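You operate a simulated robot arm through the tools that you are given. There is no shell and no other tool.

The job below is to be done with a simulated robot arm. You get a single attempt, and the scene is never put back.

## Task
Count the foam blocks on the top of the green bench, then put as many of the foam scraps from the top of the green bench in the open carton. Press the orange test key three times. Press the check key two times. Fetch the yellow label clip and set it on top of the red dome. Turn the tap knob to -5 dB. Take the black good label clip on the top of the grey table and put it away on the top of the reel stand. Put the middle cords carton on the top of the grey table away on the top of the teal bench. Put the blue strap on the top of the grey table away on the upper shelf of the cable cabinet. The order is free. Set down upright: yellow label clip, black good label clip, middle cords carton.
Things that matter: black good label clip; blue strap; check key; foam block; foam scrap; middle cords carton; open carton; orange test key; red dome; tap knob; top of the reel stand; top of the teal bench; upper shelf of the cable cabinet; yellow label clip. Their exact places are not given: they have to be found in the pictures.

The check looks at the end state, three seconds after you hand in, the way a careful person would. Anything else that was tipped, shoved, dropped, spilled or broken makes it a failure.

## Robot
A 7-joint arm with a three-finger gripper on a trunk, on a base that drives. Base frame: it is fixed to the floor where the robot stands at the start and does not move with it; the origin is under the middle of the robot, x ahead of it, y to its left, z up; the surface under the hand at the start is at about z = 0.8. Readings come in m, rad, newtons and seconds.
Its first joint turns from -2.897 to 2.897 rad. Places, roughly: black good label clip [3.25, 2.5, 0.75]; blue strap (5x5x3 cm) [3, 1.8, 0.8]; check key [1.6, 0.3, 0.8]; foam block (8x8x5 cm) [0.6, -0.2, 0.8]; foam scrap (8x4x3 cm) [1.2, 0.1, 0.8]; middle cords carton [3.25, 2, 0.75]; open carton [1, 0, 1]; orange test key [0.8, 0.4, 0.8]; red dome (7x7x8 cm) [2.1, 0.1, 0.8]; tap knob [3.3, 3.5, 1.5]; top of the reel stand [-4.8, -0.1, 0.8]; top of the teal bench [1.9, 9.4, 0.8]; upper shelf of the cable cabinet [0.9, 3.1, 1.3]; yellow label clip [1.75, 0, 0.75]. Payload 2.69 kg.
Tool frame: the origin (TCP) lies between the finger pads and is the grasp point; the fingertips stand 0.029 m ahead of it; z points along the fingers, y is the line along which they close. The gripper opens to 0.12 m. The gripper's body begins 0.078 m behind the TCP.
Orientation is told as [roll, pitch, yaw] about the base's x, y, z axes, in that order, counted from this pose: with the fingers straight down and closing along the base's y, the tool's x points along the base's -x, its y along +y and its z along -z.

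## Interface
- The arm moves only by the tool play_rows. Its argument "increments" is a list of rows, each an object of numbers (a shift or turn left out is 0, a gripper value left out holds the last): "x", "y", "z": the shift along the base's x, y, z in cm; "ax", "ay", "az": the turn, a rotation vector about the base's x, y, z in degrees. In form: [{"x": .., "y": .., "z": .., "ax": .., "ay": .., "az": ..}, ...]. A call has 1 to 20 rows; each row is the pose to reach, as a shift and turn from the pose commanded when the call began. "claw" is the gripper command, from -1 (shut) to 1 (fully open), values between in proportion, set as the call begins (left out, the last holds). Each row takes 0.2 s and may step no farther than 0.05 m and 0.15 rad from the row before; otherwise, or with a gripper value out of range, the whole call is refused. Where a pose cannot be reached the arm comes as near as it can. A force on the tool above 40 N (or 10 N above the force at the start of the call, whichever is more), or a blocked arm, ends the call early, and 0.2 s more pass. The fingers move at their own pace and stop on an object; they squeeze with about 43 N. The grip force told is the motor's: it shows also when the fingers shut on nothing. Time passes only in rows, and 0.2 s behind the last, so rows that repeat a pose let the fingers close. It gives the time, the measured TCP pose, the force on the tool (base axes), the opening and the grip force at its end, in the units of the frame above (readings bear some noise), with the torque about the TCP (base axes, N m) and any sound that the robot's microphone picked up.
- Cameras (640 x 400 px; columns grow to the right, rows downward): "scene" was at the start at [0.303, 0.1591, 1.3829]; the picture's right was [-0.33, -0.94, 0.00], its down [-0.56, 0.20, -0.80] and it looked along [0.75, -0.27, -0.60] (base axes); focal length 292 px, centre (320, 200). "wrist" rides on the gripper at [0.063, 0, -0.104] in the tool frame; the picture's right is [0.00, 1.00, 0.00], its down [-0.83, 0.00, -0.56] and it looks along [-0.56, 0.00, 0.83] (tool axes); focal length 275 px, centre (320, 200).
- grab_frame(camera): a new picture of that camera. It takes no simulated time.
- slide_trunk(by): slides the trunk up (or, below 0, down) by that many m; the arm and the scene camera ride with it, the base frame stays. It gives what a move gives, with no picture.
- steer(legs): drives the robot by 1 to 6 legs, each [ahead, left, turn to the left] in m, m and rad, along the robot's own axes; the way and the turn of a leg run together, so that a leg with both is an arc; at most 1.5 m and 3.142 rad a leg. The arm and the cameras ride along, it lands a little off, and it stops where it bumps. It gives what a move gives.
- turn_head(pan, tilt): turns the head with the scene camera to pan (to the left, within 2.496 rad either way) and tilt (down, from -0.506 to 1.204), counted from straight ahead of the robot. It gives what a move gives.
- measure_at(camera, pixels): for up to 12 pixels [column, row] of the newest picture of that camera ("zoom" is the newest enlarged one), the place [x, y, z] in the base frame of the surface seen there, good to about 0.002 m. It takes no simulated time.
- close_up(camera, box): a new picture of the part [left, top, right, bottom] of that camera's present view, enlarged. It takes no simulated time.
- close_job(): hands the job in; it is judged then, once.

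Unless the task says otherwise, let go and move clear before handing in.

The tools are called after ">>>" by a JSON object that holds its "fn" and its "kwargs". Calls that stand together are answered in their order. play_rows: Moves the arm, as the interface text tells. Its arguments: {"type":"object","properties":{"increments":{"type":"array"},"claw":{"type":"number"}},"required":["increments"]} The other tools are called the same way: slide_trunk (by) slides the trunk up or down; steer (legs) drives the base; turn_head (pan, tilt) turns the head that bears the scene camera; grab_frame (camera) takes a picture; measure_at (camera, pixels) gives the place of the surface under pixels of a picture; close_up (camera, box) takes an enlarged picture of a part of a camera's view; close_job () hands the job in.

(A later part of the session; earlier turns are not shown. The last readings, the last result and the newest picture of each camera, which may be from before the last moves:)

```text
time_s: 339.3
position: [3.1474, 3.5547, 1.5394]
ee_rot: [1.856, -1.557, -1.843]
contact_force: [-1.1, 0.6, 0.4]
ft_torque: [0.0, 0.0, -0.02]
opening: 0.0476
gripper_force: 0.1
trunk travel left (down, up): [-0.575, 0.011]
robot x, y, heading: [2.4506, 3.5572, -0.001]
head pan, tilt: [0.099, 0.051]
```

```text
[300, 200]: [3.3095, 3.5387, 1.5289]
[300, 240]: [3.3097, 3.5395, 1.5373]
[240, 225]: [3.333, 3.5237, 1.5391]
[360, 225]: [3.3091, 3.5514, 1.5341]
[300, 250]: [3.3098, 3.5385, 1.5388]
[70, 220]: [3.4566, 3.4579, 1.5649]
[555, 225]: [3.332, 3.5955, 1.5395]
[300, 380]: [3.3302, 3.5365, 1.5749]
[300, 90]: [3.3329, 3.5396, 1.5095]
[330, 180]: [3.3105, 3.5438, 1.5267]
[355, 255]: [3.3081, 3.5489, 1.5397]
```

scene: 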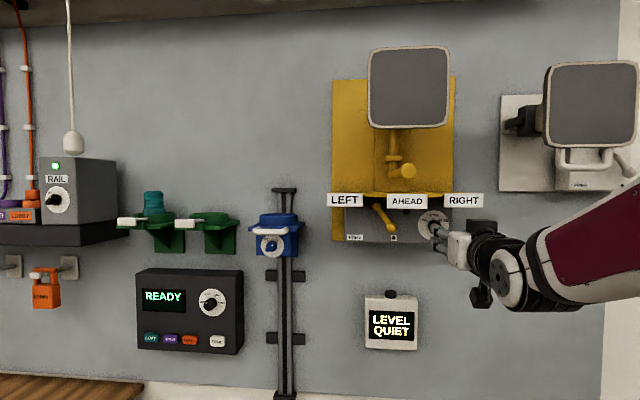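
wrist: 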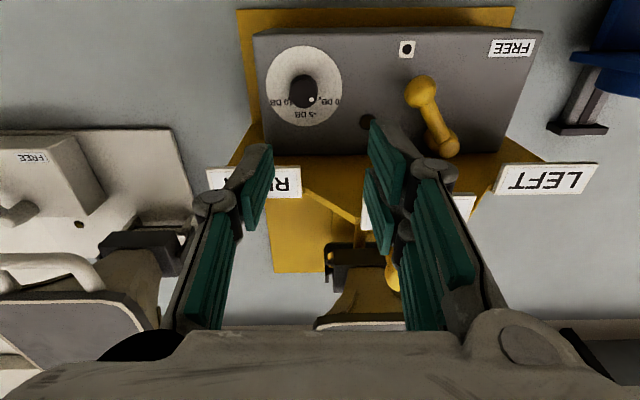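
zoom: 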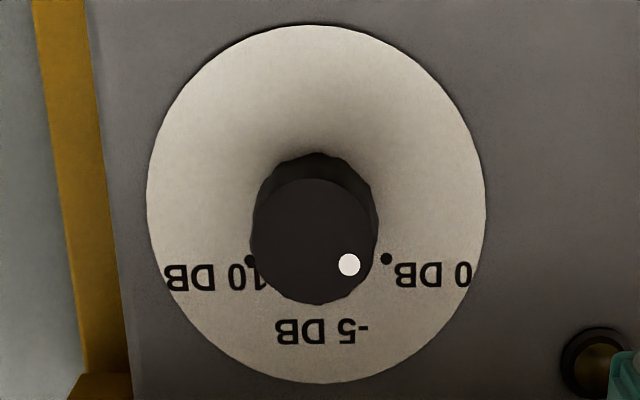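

The knob centre is about (y 3.541, z 1.537) and the dot points exactly at 0 DB. I align, pre-roll −40° (counter-clockwise) and check before advancing.

>>> {"fn": "play_rows", "kwargs": {"claw": -0.2, "increments": [{"y": -0.3, "z": -0.05, "ax": -8}, {"y": -0.6, "z": -0.1, "ax": -16}, {"y": -0.9, "z": -0.15, "ax": -24}, {"y": -1.2, "z": -0.2, "ax": -32}, {"y": -1.35, "z": -0.25, "ax": -40}, {"x": 4, "y": -1.35, "z": -0.25, "ax": -40}, {"x": 8, "y": -1.35, "z": -0.25, "ax": -40}, {"x": 8, "y": -1.35, "z": -0.25, "ax": -40}]}}

>>> {"fn": "grab_frame", "kwargs": {"camera": "wrist"}}

>>> {"fn": "close_up", "kwargs": {"camera": "scene", "box": [320, 160, 520, 300]}}

```text
time_s: 341.1
position: [3.226, 3.5402, 1.5372]
ee_rot: [-1.565, -0.885, 1.576]
contact_force: [0.0, 0.1, 0.4]
ft_torque: [0.01, -0.02, -0.03]
opening: 0.0484
gripper_force: 0.1
trunk travel left (down, up): [-0.575, 0.011]
robot x, y, heading: [2.4468, 3.5533, 0.002]
head pan, tilt: [0.099, 0.051]
```

```text
taken
```

wrist: 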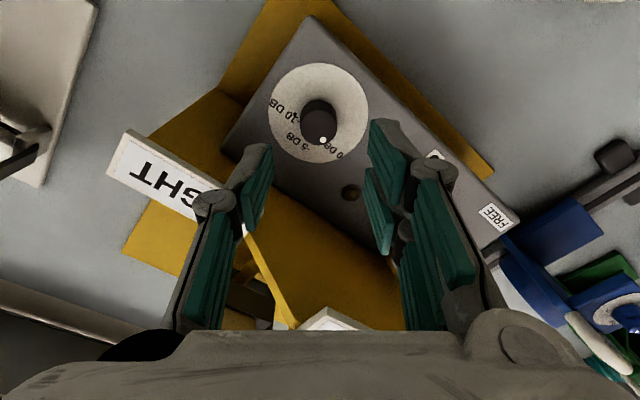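

```text
2.86 times, centred on (420, 230) of scene
```

zoom: 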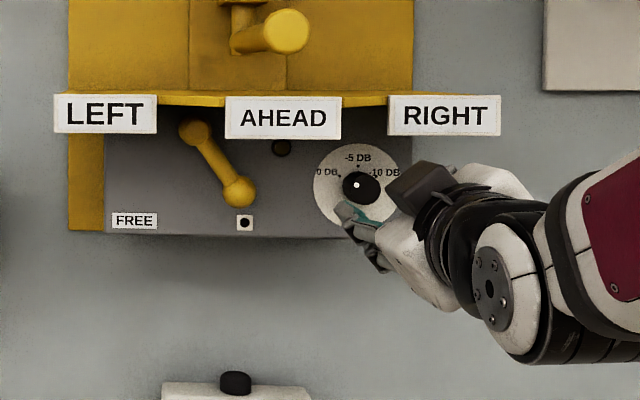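

The knob is midway between the fingers. I check the RIGHT label's lower edge height before going in.

>>> {"fn": "measure_at", "kwargs": {"camera": "wrist", "pixels": [[136, 138], [175, 160], [205, 180], [160, 170], [125, 160], [330, 318], [250, 250], [318, 120], [323, 141]]}}

```text
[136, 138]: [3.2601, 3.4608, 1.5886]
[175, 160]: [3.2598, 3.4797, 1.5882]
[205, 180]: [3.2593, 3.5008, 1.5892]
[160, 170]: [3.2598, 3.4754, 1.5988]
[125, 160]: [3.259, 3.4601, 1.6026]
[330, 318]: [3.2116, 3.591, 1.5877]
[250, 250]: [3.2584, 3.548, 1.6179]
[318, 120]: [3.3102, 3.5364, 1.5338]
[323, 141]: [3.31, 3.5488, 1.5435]
```

The label's lower edge is z≈1.588, about 1 cm above my knuckle's path. I advance to enclose the knob.

>>> {"fn": "play_rows", "kwargs": {"increments": [{"x": 2, "y": 0.1, "z": 0.05}, {"x": 4, "y": 0.1, "z": 0.05}, {"x": 5.5, "y": 0.1, "z": 0.05}, {"x": 6.5, "y": 0.1, "z": 0.05}, {"x": 7.1, "y": 0.1, "z": 0.05}, {"x": 7.1, "y": 0.1, "z": 0.05}]}}

>>> {"fn": "grab_frame", "kwargs": {"camera": "wrist"}}

```text
time_s: 342.5
position: [3.2968, 3.5421, 1.5365]
ee_rot: [-1.563, -0.885, 1.577]
contact_force: [0.5, -0.5, -0.4]
ft_torque: [-0.02, -0.02, 0.02]
opening: 0.0479
gripper_force: 0.0
trunk travel left (down, up): [-0.575, 0.011]
robot x, y, heading: [2.45, 3.557, -0.008]
head pan, tilt: [0.099, 0.051]
```

```text
taken
```

wrist: 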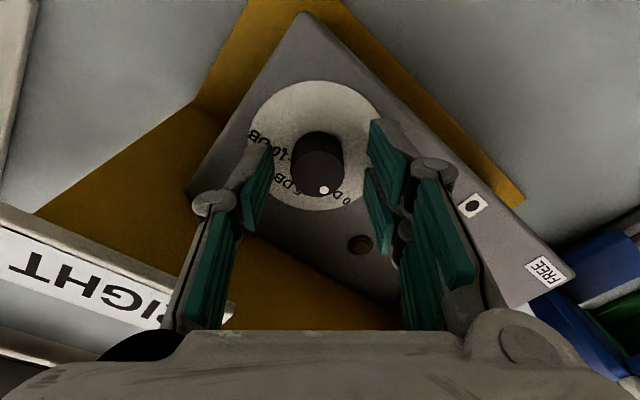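

The knob is enclosed (wrist [318,165]). I close on it.

>>> {"fn": "play_rows", "kwargs": {"claw": -1, "increments": [{}, {}, {}]}}

>>> {"fn": "grab_frame", "kwargs": {"camera": "wrist"}}

```text
time_s: 343.3
position: [3.2955, 3.5407, 1.5391]
ee_rot: [-1.565, -0.886, 1.577]
contact_force: [2.9, -4.4, 6.3]
ft_torque: [0.01, 0.09, -0.42]
opening: 0.0262
gripper_force: 44.8
trunk travel left (down, up): [-0.575, 0.011]
robot x, y, heading: [2.4464, 3.5545, 0.0]
head pan, tilt: [0.099, 0.051]
```

```text
taken
```

wrist: 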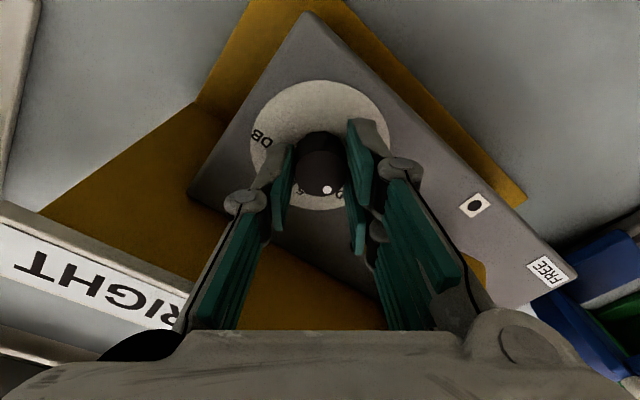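

Knob gripped (opening 0.026). I rotate +30° about x (clockwise) first and check.

>>> {"fn": "play_rows", "kwargs": {"increments": [{"y": -0.05, "z": 0.1, "ax": 6}, {"y": -0.05, "z": 0.1, "ax": 12}, {"y": -0.05, "z": 0.1, "ax": 18}, {"y": -0.05, "z": 0.1, "ax": 24}, {"y": -0.05, "z": 0.1, "ax": 30}, {"y": -0.05, "z": 0.1, "ax": 30}]}}

>>> {"fn": "grab_frame", "kwargs": {"camera": "wrist"}}

>>> {"fn": "close_up", "kwargs": {"camera": "scene", "box": [380, 180, 500, 260]}}

```text
time_s: 344.7
position: [3.2966, 3.5412, 1.5373]
ee_rot: [-1.567, -1.413, 1.58]
contact_force: [-13.0, -4.8, -5.5]
ft_torque: [-0.02, -0.23, -0.12]
opening: 0.0262
gripper_force: 45.1
trunk travel left (down, up): [-0.575, 0.011]
robot x, y, heading: [2.4478, 3.5528, 0.001]
head pan, tilt: [0.099, 0.051]
```

```text
taken
```

wrist: 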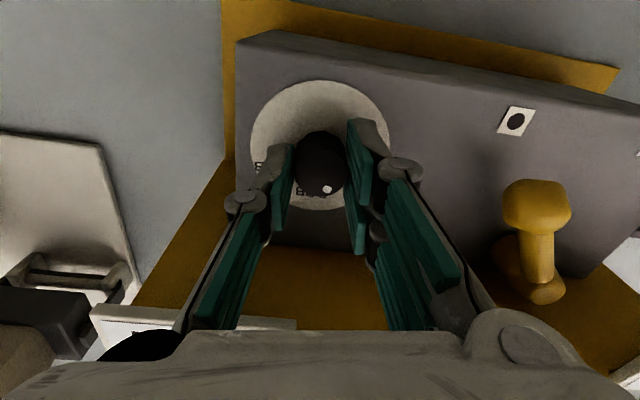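

```text
5.00 times, centred on (440, 220) of scene
```

zoom: 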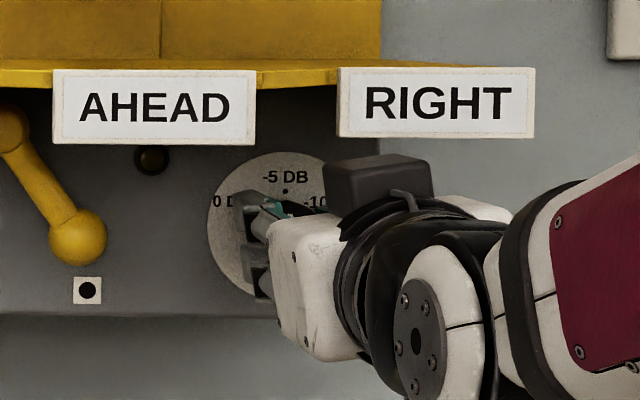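

The dot turns with the gripper ([328,188] unchanged relative to the fingers), so the knob is rotating. I turn the remaining 30° in small steps.

>>> {"fn": "play_rows", "kwargs": {"increments": [{"x": -0.05, "ax": 5}, {"x": -0.1, "ax": 10}, {"x": -0.1, "ax": 15}, {"x": -0.1, "ax": 20}, {"x": -0.1, "ax": 25}, {"x": -0.1, "ax": 30}, {"x": -0.1, "ax": 30}]}}

>>> {"fn": "grab_frame", "kwargs": {"camera": "wrist"}}

>>> {"fn": "close_up", "kwargs": {"camera": "scene", "box": [380, 180, 500, 260]}}

```text
time_s: 346.3
position: [3.2953, 3.5404, 1.5376]
ee_rot: [1.584, -1.207, -1.574]
contact_force: [-5.2, -6.1, -16.1]
ft_torque: [0.02, -0.05, -0.37]
opening: 0.0262
gripper_force: 44.7
trunk travel left (down, up): [-0.575, 0.011]
robot x, y, heading: [2.4463, 3.5522, -0.003]
head pan, tilt: [0.099, 0.051]
```

```text
taken
```

wrist: 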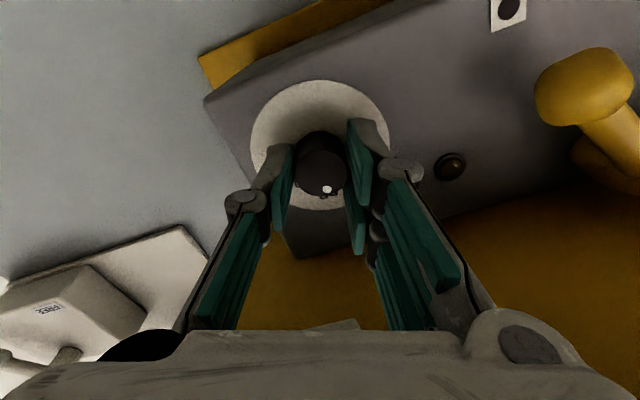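

```text
5.00 times, centred on (440, 220) of scene
```

zoom: 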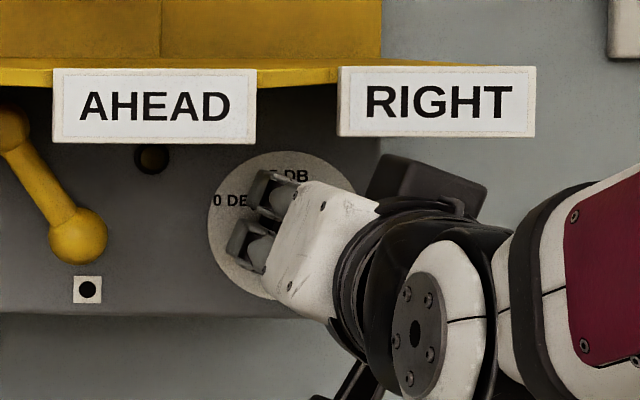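

The full 60° is turned. I release, back off along −x and check the dial.

>>> {"fn": "play_rows", "kwargs": {"claw": -0.2, "increments": [{}, {}, {}]}}

>>> {"fn": "play_rows", "kwargs": {"increments": [{"x": -2}, {"x": -4}, {"x": -7}, {"x": -10}, {"x": -10}]}}

>>> {"fn": "grab_frame", "kwargs": {"camera": "wrist"}}

>>> {"fn": "close_up", "kwargs": {"camera": "scene", "box": [380, 180, 500, 260]}}

```text
time_s: 347.1
position: [3.2947, 3.5411, 1.5395]
ee_rot: [1.595, -1.209, -1.583]
contact_force: [0.4, 0.3, 0.5]
ft_torque: [0.01, 0.0, 0.02]
opening: 0.0479
gripper_force: 0.0
trunk travel left (down, up): [-0.575, 0.011]
robot x, y, heading: [2.449, 3.5519, 0.004]
head pan, tilt: [0.099, 0.051]
```

```text
time_s: 348.3
position: [3.1951, 3.5409, 1.5386]
ee_rot: [1.592, -1.209, -1.58]
contact_force: [0.1, -0.5, 0.5]
ft_torque: [-0.01, -0.02, 0.04]
opening: 0.0483
gripper_force: 0.1
trunk travel left (down, up): [-0.575, 0.011]
robot x, y, heading: [2.4454, 3.5483, 0.001]
head pan, tilt: [0.099, 0.051]
```

```text
taken
```

wrist: 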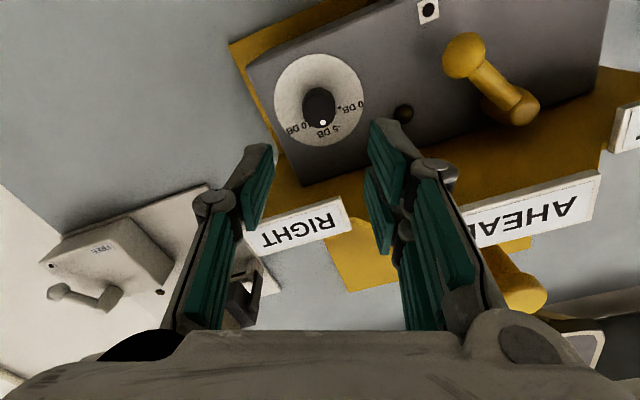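

```text
5.00 times, centred on (440, 220) of scene
```

zoom: 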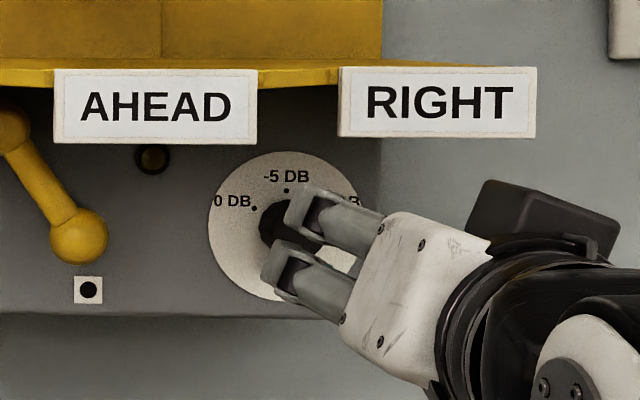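

>>> {"fn": "close_up", "kwargs": {"camera": "wrist", "box": [260, 45, 380, 155]}}

>>> {"fn": "measure_at", "kwargs": {"camera": "zoom", "pixels": [[325, 277], [310, 220], [260, 220], [370, 210], [310, 170], [330, 260]]}}

```text
3.64 times, centred on (320, 100) of wrist
```

zoom: 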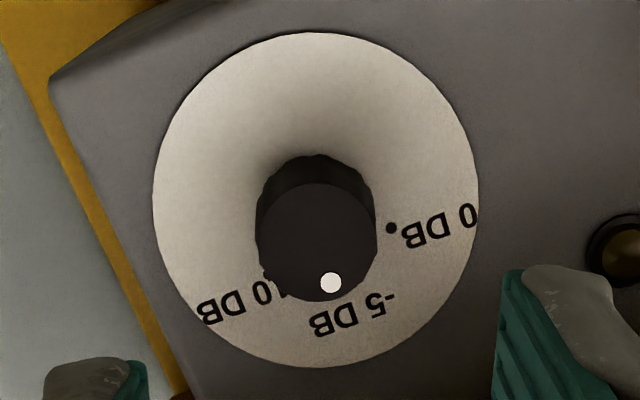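

```text
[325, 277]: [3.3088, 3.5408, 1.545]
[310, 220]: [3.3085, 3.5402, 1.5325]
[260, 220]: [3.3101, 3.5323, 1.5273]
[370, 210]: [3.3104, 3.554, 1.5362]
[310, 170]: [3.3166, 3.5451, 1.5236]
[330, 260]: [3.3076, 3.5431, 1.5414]
```

The dot sits straight above the knob centre (y≈3.541, z≈1.546). I pull the arm further back to see the dial head-on.

>>> {"fn": "play_rows", "kwargs": {"increments": [{"x": -3, "ax": -7}, {"x": -6, "ax": -14}, {"x": -8, "ax": -20, "y": -4}, {"x": -8, "ax": -20, "y": -8, "z": -2}, {"x": -8, "ax": -20, "y": -12, "z": -5}, {"x": -8, "ax": -20, "y": -16, "z": -8}]}}

>>> {"fn": "grab_frame", "kwargs": {"camera": "scene"}}

>>> {"fn": "close_up", "kwargs": {"camera": "scene", "box": [400, 190, 470, 245]}}

```text
time_s: 349.7
position: [3.1172, 3.3835, 1.459]
ee_rot: [1.881, -1.557, -1.869]
contact_force: [0.2, 1.7, 0.4]
ft_torque: [-0.02, 0.02, -0.03]
opening: 0.0482
gripper_force: 0.0
trunk travel left (down, up): [-0.575, 0.011]
robot x, y, heading: [2.448, 3.552, 0.002]
head pan, tilt: [0.099, 0.051]
```

```text
taken
```

scene: 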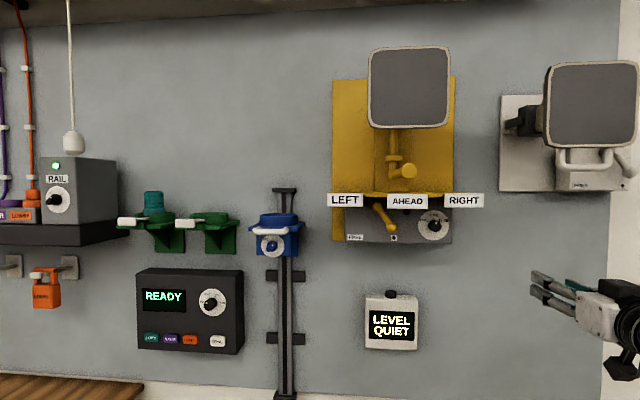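

```text
7.27 times, centred on (435, 218) of scene
```

zoom: 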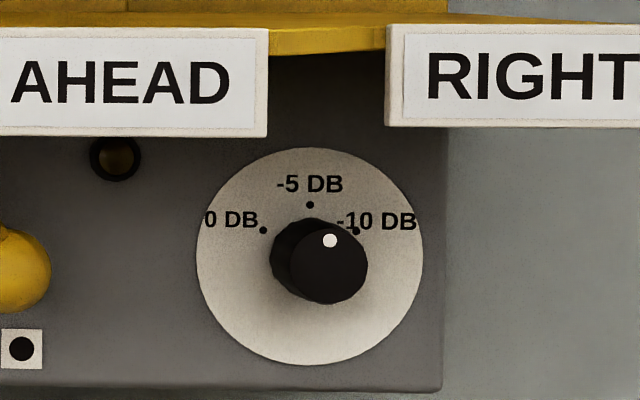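

The dot now points exactly to −5 DB. I back away from the wall and bring the tool to pointing down again.

>>> {"fn": "steer", "kwargs": {"legs": [[-0.4, 0, 0]]}}

>>> {"fn": "play_rows", "kwargs": {"claw": -1, "increments": [{"y": 1.5, "ay": 7.5}, {"y": 3, "ay": 15}, {"y": 4.5, "ay": 22.5}, {"y": 6, "ay": 30}, {"y": 7.5, "ay": 37.5}, {"y": 9, "ay": 45}, {"y": 10.5, "ay": 52.5}, {"x": -1, "y": 12, "ay": 60}, {"x": -3, "y": 13.5, "ay": 67.5}, {"x": -5, "y": 15, "ay": 75}, {"x": -7, "y": 16.5, "ay": 82.5}, {"x": -8.5, "y": 16.5, "ay": 89.2}, {"x": -8.5, "y": 16.5, "ay": 89.2}]}}

```text
time_s: 352.1
position: [2.7202, 3.3807, 1.4594]
ee_rot: [1.85, -1.558, -1.84]
contact_force: [-0.7, -0.1, -0.3]
ft_torque: [-0.01, 0.02, 0.01]
opening: 0.0478
gripper_force: 0.1
trunk travel left (down, up): [-0.575, 0.011]
robot x, y, heading: [2.0496, 3.5533, -0.002]
head pan, tilt: [0.099, 0.051]
```

```text
time_s: 354.9
position: [2.6346, 3.5452, 1.4597]
ee_rot: [0.01, -0.016, -0.014]
contact_force: [0.1, 0.5, -0.6]
ft_torque: [0.02, 0.01, 0.03]
opening: 0.0
gripper_force: 28.4
out of reach, approached as far as the arm can: row 7
trunk travel left (down, up): [-0.575, 0.011]
robot x, y, heading: [2.0459, 3.5534, -0.002]
head pan, tilt: [0.099, 0.051]
```

Arm is down-pointing again. I lower the trunk and drive to the carton at the grey table.

>>> {"fn": "slide_trunk", "kwargs": {"by": -0.2}}

>>> {"fn": "steer", "kwargs": {"legs": [[0, -1.46, 0], [0.33, 0, 0]]}}

>>> {"fn": "turn_head", "kwargs": {"pan": -0.1, "tilt": 0.7}}

>>> {"fn": "grab_frame", "kwargs": {"camera": "scene"}}

```text
time_s: 357.1
position: [2.6338, 3.5455, 1.258]
ee_rot: [0.01, -0.019, -0.012]
contact_force: [0.1, -0.7, 0.0]
ft_torque: [0.01, -0.05, -0.03]
opening: 0.0
gripper_force: 28.4
trunk travel left (down, up): [-0.375, 0.211]
robot x, y, heading: [2.0469, 3.5517, -0.003]
head pan, tilt: [0.099, 0.051]
```

```text
time_s: 366.2
position: [2.9689, 2.0798, 1.2597]
ee_rot: [0.01, -0.016, -0.013]
contact_force: [-1.5, 0.1, 0.0]
ft_torque: [-0.03, 0.03, 0.0]
opening: 0.0
gripper_force: 28.9
trunk travel left (down, up): [-0.375, 0.211]
robot x, y, heading: [2.3872, 2.0893, 0.0]
head pan, tilt: [0.099, 0.051]
```

```text
time_s: 367.2
position: [2.9682, 2.0818, 1.2587]
ee_rot: [0.01, -0.017, -0.012]
contact_force: [-0.7, -0.4, 0.1]
ft_torque: [0.01, 0.03, 0.03]
opening: 0.0
gripper_force: 28.3
trunk travel left (down, up): [-0.375, 0.211]
robot x, y, heading: [2.3836, 2.0891, -0.003]
head pan, tilt: [-0.099, 0.7]
```

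```text
taken
```

scene: 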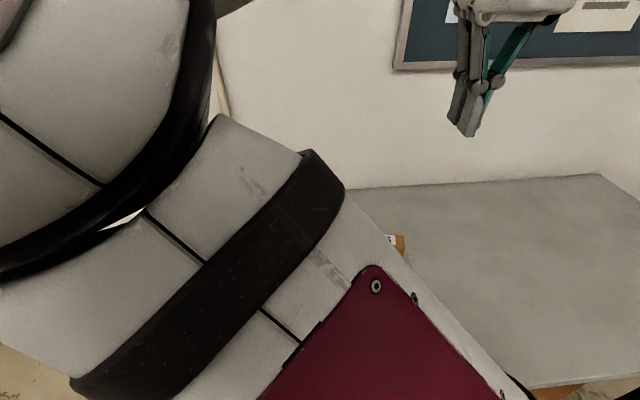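

The elbow has swung out to the left and hides the table from the head. I move the hand forward over the carton and use the wrist camera, levelling the tool as well.

>>> {"fn": "play_rows", "kwargs": {"claw": 0.4, "increments": [{"x": 3, "ax": -0.6, "ay": 1, "az": 0.7}, {"x": 7, "ax": -0.6, "ay": 1, "az": 0.7}, {"x": 11, "ax": -0.6, "ay": 1, "az": 0.7}, {"x": 15, "ax": -0.6, "ay": 1, "az": 0.7}, {"x": 19, "ax": -0.6, "ay": 1, "az": 0.7}, {"x": 22, "ax": -0.6, "ay": 1, "az": 0.7}, {"x": 22, "ax": -0.6, "ay": 1, "az": 0.7}]}}

>>> {"fn": "grab_frame", "kwargs": {"camera": "scene"}}

>>> {"fn": "grab_frame", "kwargs": {"camera": "wrist"}}

```text
time_s: 368.8
position: [3.1898, 2.083, 1.2594]
ee_rot: [0.001, -0.001, -0.001]
contact_force: [0.1, 0.4, 0.4]
ft_torque: [0.01, 0.0, -0.01]
opening: 0.0841
gripper_force: 0.1
trunk travel left (down, up): [-0.375, 0.211]
robot x, y, heading: [2.3838, 2.0866, -0.006]
head pan, tilt: [-0.099, 0.7]
```

```text
taken
```

scene: 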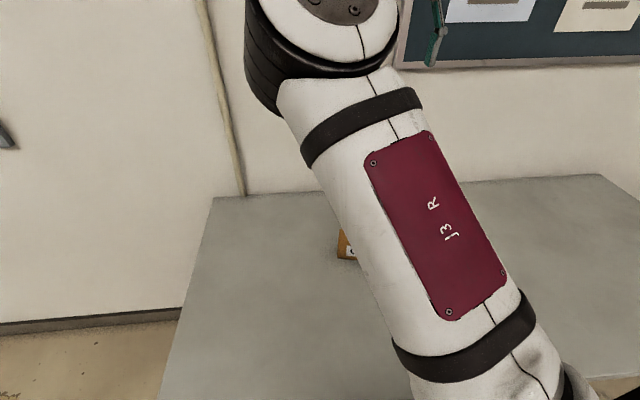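

```text
taken
```

wrist: 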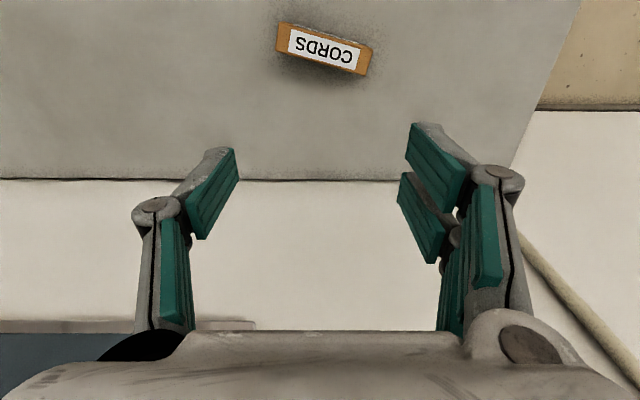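

The carton is at wrist [322,50]. I zoom and measure its top corners.

>>> {"fn": "close_up", "kwargs": {"camera": "wrist", "box": [260, 10, 390, 90]}}

>>> {"fn": "measure_at", "kwargs": {"camera": "wrist", "pixels": [[284, 25], [279, 46], [368, 48], [358, 73], [322, 50], [281, 30], [300, 70]]}}

```text
4.92 times, centred on (325, 50) of wrist
```

zoom: 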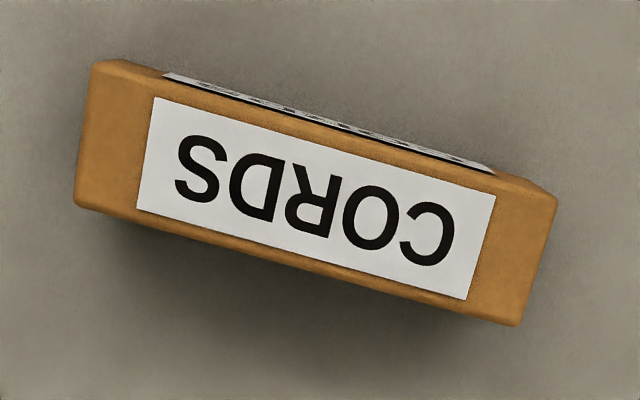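

```text
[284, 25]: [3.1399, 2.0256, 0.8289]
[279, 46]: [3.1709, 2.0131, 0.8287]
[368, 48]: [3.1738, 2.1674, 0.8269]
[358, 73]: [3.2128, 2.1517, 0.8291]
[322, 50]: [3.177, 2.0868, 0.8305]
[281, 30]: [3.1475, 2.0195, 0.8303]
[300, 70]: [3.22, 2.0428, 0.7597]
```

The carton's centre is about (3.177,2.088), its long axis ~15° off y, 7 cm high. I turn the gripper +75° to close across its short side and lower to look from above.

>>> {"fn": "play_rows", "kwargs": {"claw": 0.5, "increments": [{"az": 7.5, "z": -1}, {"az": 15, "z": -2}, {"az": 22.5, "z": -4}, {"az": 30, "z": -6}, {"az": 37.5, "z": -8}, {"az": 45, "z": -10}, {"az": 52.5, "z": -12}, {"az": 60, "z": -14}, {"x": -0.6, "y": 0.3, "az": 67.5, "z": -16}, {"x": -1.3, "y": 0.6, "az": 75, "z": -18}, {"x": -1.3, "y": 0.6, "az": 75, "z": -20}, {"x": -1.3, "y": 0.6, "az": 75, "z": -20}]}}

>>> {"fn": "grab_frame", "kwargs": {"camera": "wrist"}}

>>> {"fn": "grab_frame", "kwargs": {"camera": "scene"}}

```text
time_s: 371.4
position: [3.1766, 2.0858, 1.0588]
ee_rot: [0.002, -0.001, 1.313]
contact_force: [-0.1, 0.3, -0.7]
ft_torque: [-0.02, 0.01, 0.01]
opening: 0.09
gripper_force: 0.1
trunk travel left (down, up): [-0.375, 0.211]
robot x, y, heading: [2.3847, 2.0914, 0.003]
head pan, tilt: [-0.099, 0.7]
```

```text
taken
```

wrist: 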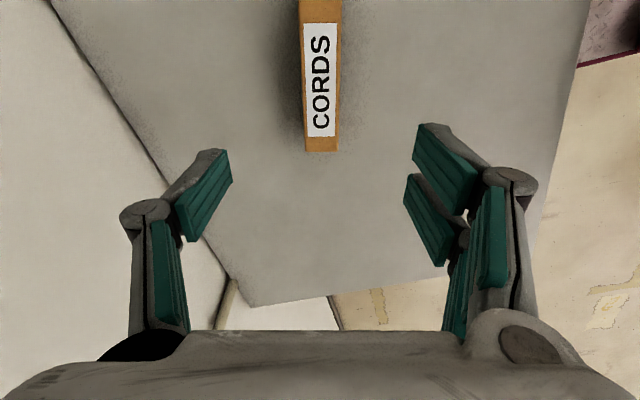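

```text
taken
```

scene: 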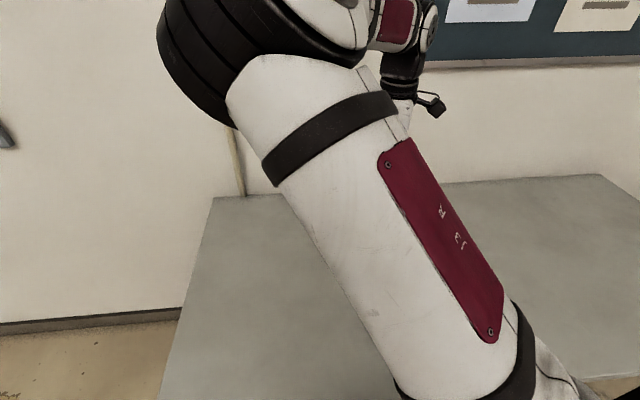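

The carton's axis is aligned with the picture's column ~321. I measure its visible end and edges.

>>> {"fn": "measure_at", "kwargs": {"camera": "wrist", "pixels": [[308, 148], [336, 149], [303, 60], [340, 60], [301, 5], [340, 5], [322, 80]]}}

```text
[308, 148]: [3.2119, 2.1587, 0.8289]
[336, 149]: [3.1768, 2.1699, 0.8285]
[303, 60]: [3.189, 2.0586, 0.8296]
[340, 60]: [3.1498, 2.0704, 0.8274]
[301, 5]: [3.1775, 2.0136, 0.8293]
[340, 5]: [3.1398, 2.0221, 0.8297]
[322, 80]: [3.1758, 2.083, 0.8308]
```

The carton is 4.2 cm wide, centred (3.176,2.090), axis 13.7° off y. I make the last degree of turn and descend to grip.

>>> {"fn": "play_rows", "kwargs": {"claw": 0.3, "increments": [{"y": 0.4, "z": -4, "az": 1}, {"y": 0.4, "z": -8.5, "az": 1}, {"y": 0.4, "z": -13, "az": 1}, {"y": 0.4, "z": -17.5, "az": 1}, {"y": 0.4, "z": -21.5, "az": 1}, {"y": 0.4, "z": -24.5, "az": 1}, {"y": 0.4, "z": -25.8, "az": 1}, {"y": 0.4, "z": -25.8, "az": 1}]}}

>>> {"fn": "grab_frame", "kwargs": {"camera": "wrist"}}

```text
time_s: 373.2
position: [3.1744, 2.0905, 0.8003]
ee_rot: [-0.001, 0.0, 1.327]
contact_force: [0.8, 0.2, -0.5]
ft_torque: [0.01, 0.0, -0.04]
opening: 0.0779
gripper_force: 0.1
trunk travel left (down, up): [-0.375, 0.211]
robot x, y, heading: [2.382, 2.087, -0.003]
head pan, tilt: [-0.099, 0.7]
```

```text
taken
```

wrist: 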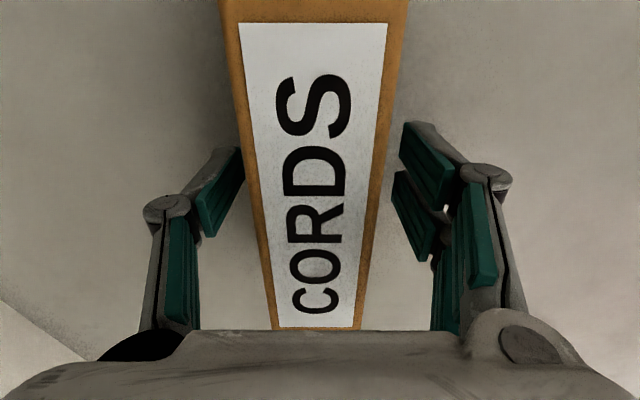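

The carton stands between the fingers. I close and lift a little to check the hold.

>>> {"fn": "play_rows", "kwargs": {"claw": -1, "increments": [{}, {}, {}]}}

>>> {"fn": "play_rows", "kwargs": {"increments": [{"z": 1.5}, {"z": 4}, {"z": 7}, {"z": 7}]}}

>>> {"fn": "grab_frame", "kwargs": {"camera": "wrist"}}

```text
time_s: 374.0
position: [3.1756, 2.0914, 0.8006]
ee_rot: [-0.002, -0.001, 1.327]
contact_force: [1.3, 0.2, 3.3]
ft_torque: [0.07, 0.02, 0.04]
opening: 0.0434
gripper_force: 43.3
trunk travel left (down, up): [-0.375, 0.211]
robot x, y, heading: [2.3796, 2.0886, -0.001]
head pan, tilt: [-0.099, 0.7]
```

```text
time_s: 375.0
position: [3.1741, 2.0901, 0.8701]
ee_rot: [0.0, 0.0, 1.326]
contact_force: [0.0, 0.4, -2.9]
ft_torque: [0.03, -0.02, -0.03]
opening: 0.0434
gripper_force: 42.8
trunk travel left (down, up): [-0.375, 0.211]
robot x, y, heading: [2.3835, 2.0911, -0.002]
head pan, tilt: [-0.099, 0.7]
```

```text
taken
```

wrist: 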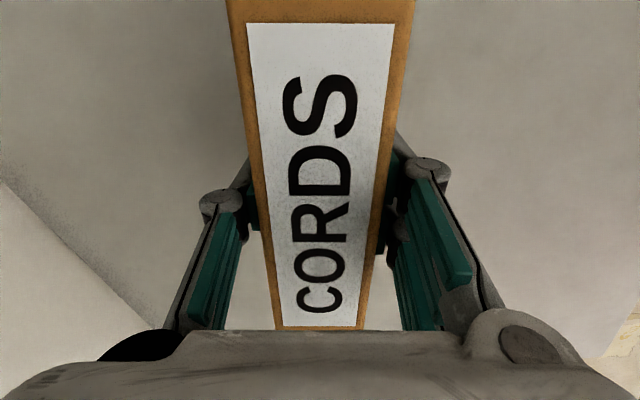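

The carton holds (≈0.3 kg). I lift it, pull it in and back off from the table.

>>> {"fn": "play_rows", "kwargs": {"increments": [{"z": 4}, {"z": 8}, {"z": 12}, {"z": 16}, {"x": -3, "z": 19.5}, {"x": -6.5, "z": 22.5}, {"x": -10, "z": 25.5}, {"x": -13.5, "z": 28}, {"x": -17, "z": 30}, {"x": -18.5, "z": 32}]}}

>>> {"fn": "steer", "kwargs": {"legs": [[-0.35, 0, 0], [0, 0, 1.571]]}}

>>> {"fn": "turn_head", "kwargs": {"pan": -0.5, "tilt": 0.3}}

>>> {"fn": "grab_frame", "kwargs": {"camera": "scene"}}

```text
time_s: 377.2
position: [2.9895, 2.0902, 1.1907]
ee_rot: [0.001, -0.004, 1.323]
contact_force: [-0.5, 0.3, -2.3]
ft_torque: [0.02, -0.02, 0.01]
opening: 0.0436
gripper_force: 43.2
trunk travel left (down, up): [-0.375, 0.211]
robot x, y, heading: [2.38, 2.0907, -0.004]
head pan, tilt: [-0.099, 0.7]
```

```text
time_s: 383.3
position: [2.0508, 2.6948, 1.1907]
ee_rot: [0.001, 0.0, 2.863]
contact_force: [-0.4, -0.3, -2.2]
ft_torque: [0.02, 0.03, 0.04]
opening: 0.0436
gripper_force: 43.0
trunk travel left (down, up): [-0.375, 0.211]
robot x, y, heading: [2.0357, 2.0893, 1.54]
head pan, tilt: [-0.099, 0.7]
```

```text
time_s: 384.1
position: [2.0517, 2.6949, 1.1907]
ee_rot: [0.001, 0.0, 2.861]
contact_force: [-0.6, -0.9, -2.4]
ft_torque: [-0.01, 0.03, 0.0]
opening: 0.0435
gripper_force: 43.5
trunk travel left (down, up): [-0.375, 0.211]
robot x, y, heading: [2.0339, 2.0909, 1.537]
head pan, tilt: [-0.499, 0.3]
```

```text
taken
```

scene: 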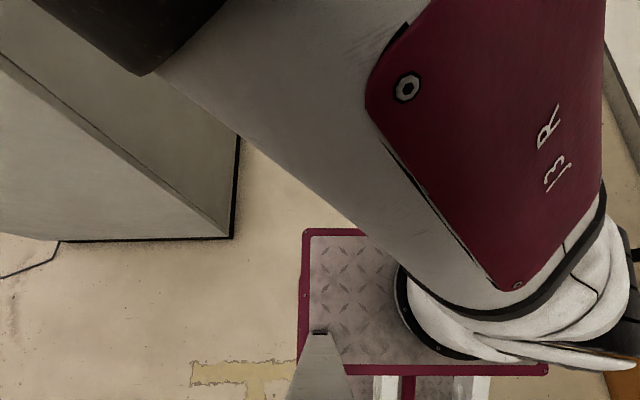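

That picture looks odd for this head tilt, so I take it again and also check the wrist view.

>>> {"fn": "turn_head", "kwargs": {"pan": 0.3, "tilt": 0.2}}

>>> {"fn": "grab_frame", "kwargs": {"camera": "scene"}}

>>> {"fn": "grab_frame", "kwargs": {"camera": "wrist"}}

```text
time_s: 385.3
position: [2.0497, 2.6964, 1.1906]
ee_rot: [-0.001, 0.003, 2.861]
contact_force: [0.1, 0.4, -2.2]
ft_torque: [-0.02, -0.02, -0.02]
opening: 0.0433
gripper_force: 43.0
trunk travel left (down, up): [-0.375, 0.211]
robot x, y, heading: [2.0327, 2.0888, 1.537]
head pan, tilt: [0.3, 0.201]
```

```text
taken
```

scene: 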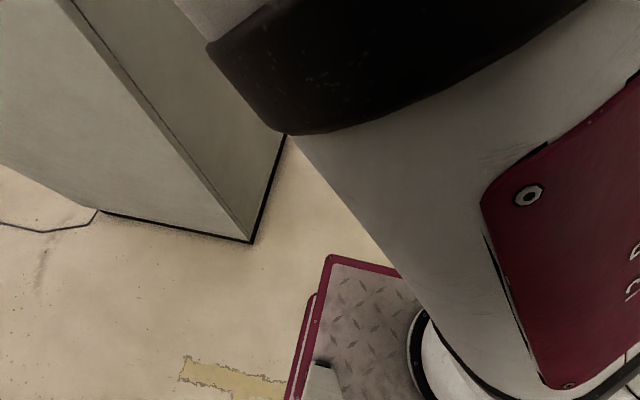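

```text
taken
```

wrist: 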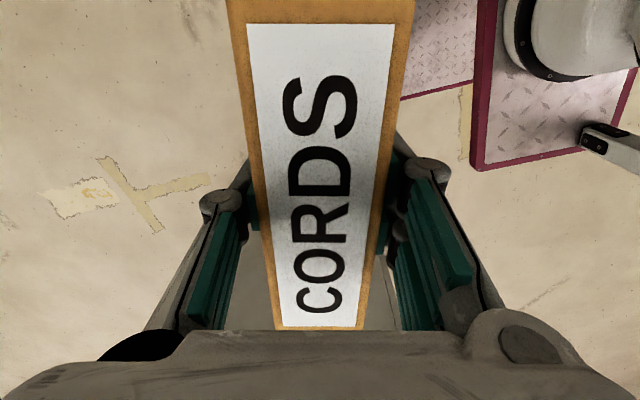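

The scene view appears shifted. I measure a few points to understand where the camera looks.

>>> {"fn": "measure_at", "kwargs": {"camera": "scene", "pixels": [[250, 240], [100, 210], [340, 300], [230, 375], [400, 150], [560, 250], [245, 200], [330, 258]]}}

```text
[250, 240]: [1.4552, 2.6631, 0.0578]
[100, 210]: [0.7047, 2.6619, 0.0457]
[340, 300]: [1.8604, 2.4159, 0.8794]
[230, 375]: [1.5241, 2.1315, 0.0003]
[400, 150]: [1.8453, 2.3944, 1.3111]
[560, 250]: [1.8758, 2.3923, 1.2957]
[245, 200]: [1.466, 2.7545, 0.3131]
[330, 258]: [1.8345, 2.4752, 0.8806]
```

Points fit the world but the camera clearly points lower than told. I tilt the head up to see how it reacts.

>>> {"fn": "turn_head", "kwargs": {"pan": 0.3, "tilt": -0.4}}

>>> {"fn": "grab_frame", "kwargs": {"camera": "scene"}}

```text
time_s: 386.3
position: [2.0516, 2.6957, 1.1922]
ee_rot: [0.001, 0.001, 2.861]
contact_force: [-0.1, -0.1, -3.3]
ft_torque: [0.03, 0.01, -0.02]
opening: 0.0433
gripper_force: 42.6
trunk travel left (down, up): [-0.375, 0.211]
robot x, y, heading: [2.0326, 2.0904, 1.54]
head pan, tilt: [0.3, -0.4]
```

```text
taken
```

scene: 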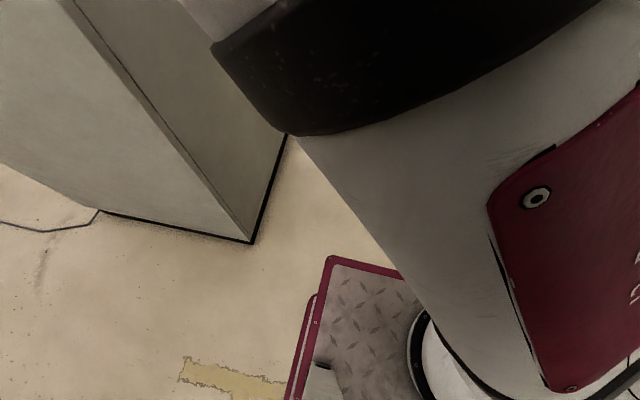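

The view does not change with tilt, so the elbow is resting against the head. I stretch the arm out forward into free space to straighten it and free the head.

>>> {"fn": "play_rows", "kwargs": {"increments": [{"y": 4}, {"y": 8}, {"y": 12}, {"y": 16}, {"y": 20}, {"y": 24}, {"y": 28}, {"y": 31}, {"y": 33}, {"y": 33}]}}

>>> {"fn": "turn_head", "kwargs": {"pan": 0.0, "tilt": 0.3}}

>>> {"fn": "grab_frame", "kwargs": {"camera": "scene"}}

```text
time_s: 388.5
position: [2.0504, 3.0259, 1.1914]
ee_rot: [0.001, -0.003, 2.86]
contact_force: [-0.1, -0.5, -2.2]
ft_torque: [0.04, 0.01, -0.01]
opening: 0.0435
gripper_force: 42.8
trunk travel left (down, up): [-0.375, 0.211]
robot x, y, heading: [2.0307, 2.0899, 1.54]
head pan, tilt: [0.3, -0.4]
```

```text
time_s: 389.5
position: [2.051, 3.0258, 1.1906]
ee_rot: [0.002, 0.0, 2.862]
contact_force: [0.8, 0.4, -2.7]
ft_torque: [-0.02, 0.0, -0.02]
opening: 0.0436
gripper_force: 42.8
trunk travel left (down, up): [-0.375, 0.211]
robot x, y, heading: [2.0292, 2.0892, 1.54]
head pan, tilt: [0.0, 0.3]
```

```text
taken
```

scene: 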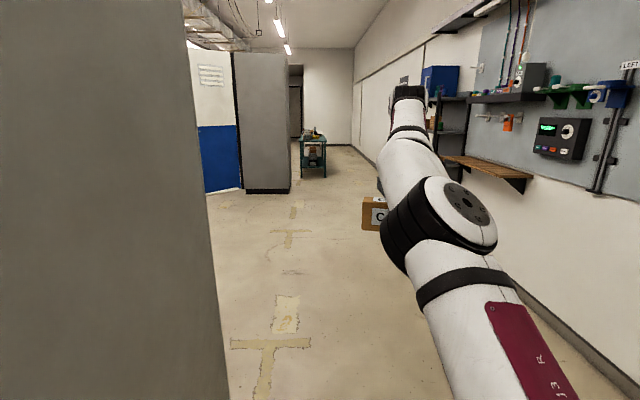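

The head is free again and the corridor and teal bench ([313,145]) are visible. I retract only part way and check the elbow.

>>> {"fn": "play_rows", "kwargs": {"increments": [{"y": -4}, {"y": -8}, {"y": -12}, {"y": -16}, {"y": -18}]}}

>>> {"fn": "grab_frame", "kwargs": {"camera": "scene"}}

```text
time_s: 390.7
position: [2.0499, 2.8454, 1.1916]
ee_rot: [-0.001, 0.0, 2.862]
contact_force: [-0.4, 0.9, -2.8]
ft_torque: [-0.06, -0.01, 0.02]
opening: 0.0438
gripper_force: 43.1
trunk travel left (down, up): [-0.375, 0.211]
robot x, y, heading: [2.032, 2.0905, 1.537]
head pan, tilt: [0.0, 0.3]
```

```text
taken
```

scene: 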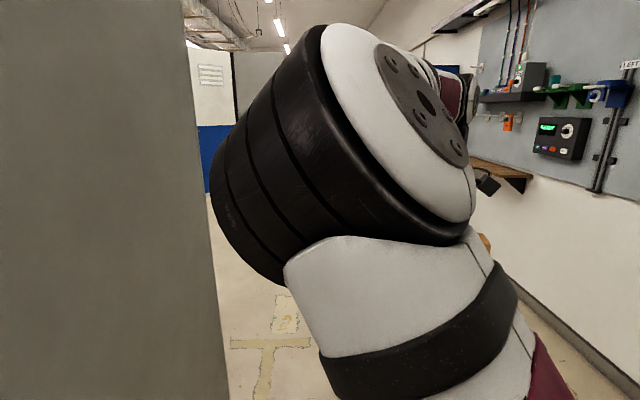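

Retracting brings the elbow back toward the head, so I keep the arm stretched (~0.93 m) for the drive. I extend again and measure the way to the teal bench.

>>> {"fn": "play_rows", "kwargs": {"increments": [{"y": 4}, {"y": 8}, {"y": 12}, {"y": 16}, {"y": 17.5}]}}

>>> {"fn": "grab_frame", "kwargs": {"camera": "scene"}}

>>> {"fn": "measure_at", "kwargs": {"camera": "scene", "pixels": [[313, 140], [303, 175], [325, 177], [290, 192], [248, 193], [355, 150], [213, 190], [438, 120], [340, 200], [207, 240], [313, 165]]}}

>>> {"fn": "close_up", "kwargs": {"camera": "scene", "box": [230, 90, 390, 190]}}

```text
time_s: 391.9
position: [2.0486, 3.0235, 1.1914]
ee_rot: [0.0, 0.002, 2.861]
contact_force: [-0.3, -0.3, -2.0]
ft_torque: [-0.01, -0.05, 0.02]
opening: 0.0434
gripper_force: 43.2
trunk travel left (down, up): [-0.375, 0.211]
robot x, y, heading: [2.0321, 2.0904, 1.542]
head pan, tilt: [0.0, 0.3]
```

```text
taken
```

scene: 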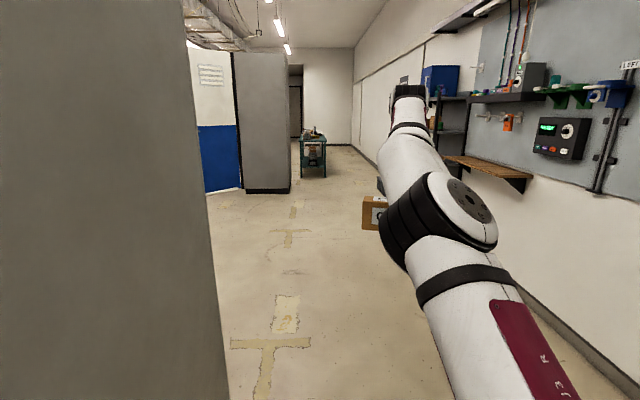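

```text
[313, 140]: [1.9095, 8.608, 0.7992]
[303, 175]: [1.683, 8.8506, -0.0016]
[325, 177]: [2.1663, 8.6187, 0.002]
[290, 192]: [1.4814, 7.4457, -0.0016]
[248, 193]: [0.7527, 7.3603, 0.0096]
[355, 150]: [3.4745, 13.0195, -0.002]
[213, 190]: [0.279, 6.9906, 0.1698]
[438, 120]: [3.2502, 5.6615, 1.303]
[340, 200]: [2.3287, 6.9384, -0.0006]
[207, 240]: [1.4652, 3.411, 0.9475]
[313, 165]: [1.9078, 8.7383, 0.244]
```

```text
4.00 times, centred on (310, 140) of scene
```

zoom: 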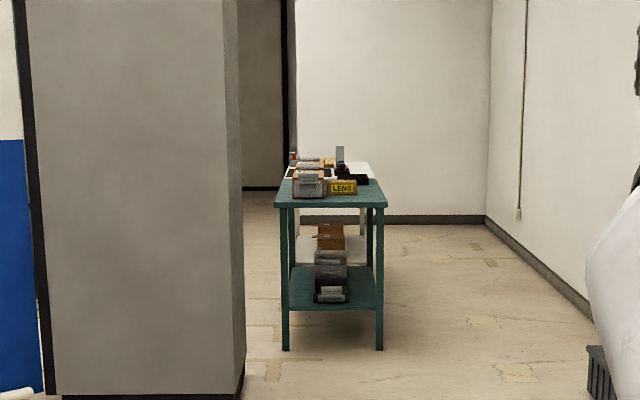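

The teal bench's near end is at y≈8.6, x 1.66–2.17, top z≈0.80, with items on it. I drive 4.6 m north to look from closer.

>>> {"fn": "steer", "kwargs": {"legs": [[1.5, 0, 0], [1.5, 0, 0], [1.5, 0, 0]]}}

>>> {"fn": "turn_head", "kwargs": {"pan": 0.05, "tilt": 0.35}}

>>> {"fn": "grab_frame", "kwargs": {"camera": "scene"}}

```text
time_s: 413.4
position: [2.3954, 7.4979, 1.1927]
ee_rot: [0.001, 0.001, 2.805]
contact_force: [0.8, -0.4, -2.8]
ft_torque: [0.02, 0.01, 0.02]
opening: 0.0434
gripper_force: 43.2
trunk travel left (down, up): [-0.375, 0.211]
robot x, y, heading: [2.3279, 6.5658, 1.482]
head pan, tilt: [0.0, 0.3]
```

```text
time_s: 414.0
position: [2.3958, 7.4964, 1.1928]
ee_rot: [0.0, -0.001, 2.806]
contact_force: [0.0, -0.2, -2.2]
ft_torque: [-0.01, 0.0, 0.02]
opening: 0.0434
gripper_force: 42.9
trunk travel left (down, up): [-0.375, 0.211]
robot x, y, heading: [2.3259, 6.5657, 1.479]
head pan, tilt: [0.051, 0.351]
```

```text
taken
```

scene: 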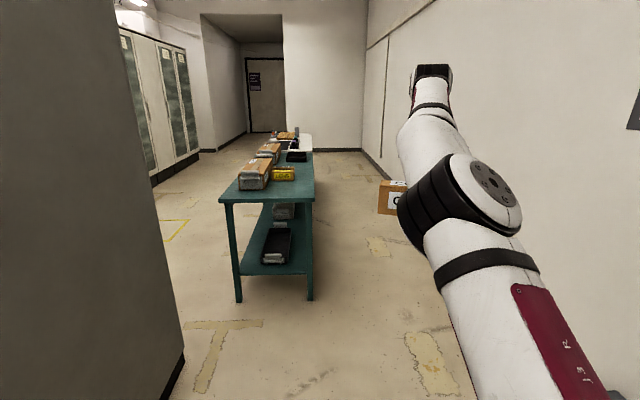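

I zoom on the bench top and measure free areas.

>>> {"fn": "close_up", "kwargs": {"camera": "scene", "box": [200, 110, 340, 210]}}

>>> {"fn": "measure_at", "kwargs": {"camera": "scene", "pixels": [[222, 198], [312, 197], [265, 192], [285, 190], [300, 190], [303, 175], [304, 165], [296, 157], [255, 178], [312, 152], [240, 298], [309, 297]]}}

```text
4.00 times, centred on (270, 160) of scene
```

zoom: 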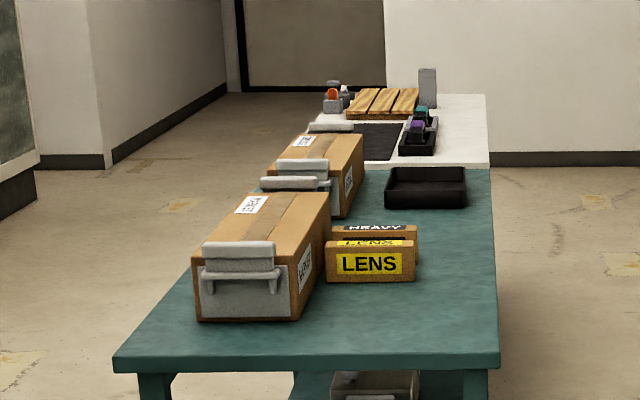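

```text
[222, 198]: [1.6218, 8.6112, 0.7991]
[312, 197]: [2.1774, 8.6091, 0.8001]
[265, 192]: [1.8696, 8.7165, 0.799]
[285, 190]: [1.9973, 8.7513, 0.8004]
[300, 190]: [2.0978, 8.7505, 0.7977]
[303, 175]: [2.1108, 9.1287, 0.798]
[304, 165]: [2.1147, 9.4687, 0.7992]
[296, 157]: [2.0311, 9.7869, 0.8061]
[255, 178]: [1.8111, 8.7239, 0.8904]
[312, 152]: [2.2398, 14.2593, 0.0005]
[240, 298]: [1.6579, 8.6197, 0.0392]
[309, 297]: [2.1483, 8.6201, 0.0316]
```

The bench spans x 1.62–2.18 from y 8.61; the area around (2.06,8.76) in front of the LENS boxes is free. I drive so the carton ends up near it.

>>> {"fn": "steer", "kwargs": {"legs": [[0, 0, 0.092], [1.32, 0.27, 0]]}}

>>> {"fn": "turn_head", "kwargs": {"pan": 0.05, "tilt": 0.65}}

>>> {"fn": "grab_frame", "kwargs": {"camera": "scene"}}

>>> {"fn": "grab_frame", "kwargs": {"camera": "wrist"}}

```text
time_s: 421.4
position: [2.0416, 8.8464, 1.192]
ee_rot: [0.0, 0.0, 2.893]
contact_force: [-0.5, 0.8, -1.9]
ft_torque: [-0.02, -0.01, 0.0]
opening: 0.0436
gripper_force: 42.9
trunk travel left (down, up): [-0.375, 0.211]
robot x, y, heading: [2.0499, 7.9121, 1.574]
head pan, tilt: [0.051, 0.351]
```

```text
time_s: 422.2
position: [2.0413, 8.8456, 1.1917]
ee_rot: [0.0, -0.001, 2.893]
contact_force: [-0.2, 0.8, -3.0]
ft_torque: [0.01, 0.01, 0.02]
opening: 0.0435
gripper_force: 43.3
trunk travel left (down, up): [-0.375, 0.211]
robot x, y, heading: [2.0531, 7.9098, 1.566]
head pan, tilt: [0.051, 0.649]
```

```text
taken
```

scene: 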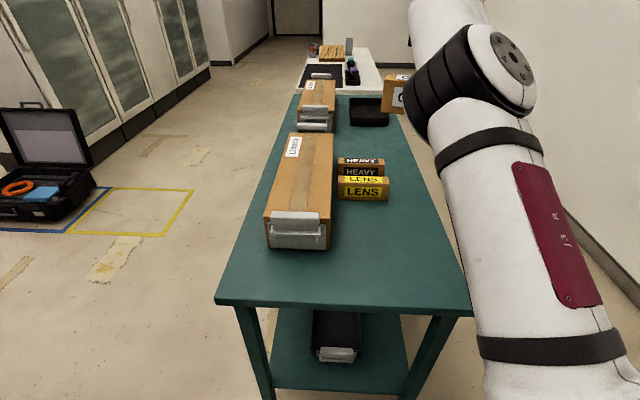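

```text
taken
```

wrist: 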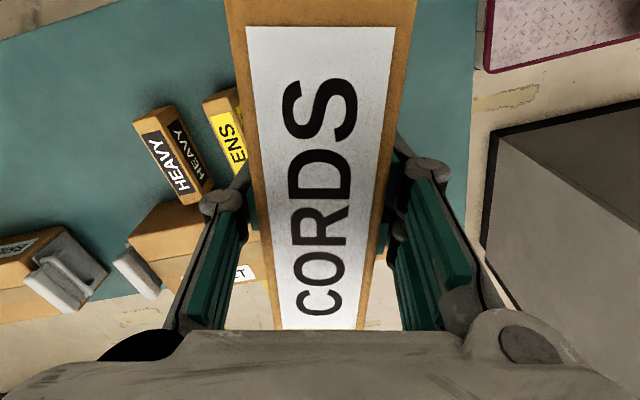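

I measure the boxes bounding the free area in front of the LENS box.

>>> {"fn": "measure_at", "kwargs": {"camera": "scene", "pixels": [[340, 203], [387, 203], [332, 245], [271, 252], [390, 245], [370, 255], [430, 260], [400, 290], [350, 290], [385, 180], [410, 210], [365, 230]]}}

```text
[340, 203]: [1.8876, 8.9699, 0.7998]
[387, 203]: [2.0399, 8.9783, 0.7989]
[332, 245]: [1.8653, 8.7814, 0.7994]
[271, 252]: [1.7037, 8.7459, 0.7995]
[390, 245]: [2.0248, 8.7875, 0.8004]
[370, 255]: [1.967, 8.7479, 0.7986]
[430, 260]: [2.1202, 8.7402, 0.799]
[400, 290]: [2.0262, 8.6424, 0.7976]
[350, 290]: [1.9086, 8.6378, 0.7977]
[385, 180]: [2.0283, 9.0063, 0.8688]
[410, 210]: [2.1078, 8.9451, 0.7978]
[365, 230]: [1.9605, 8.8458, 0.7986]
```

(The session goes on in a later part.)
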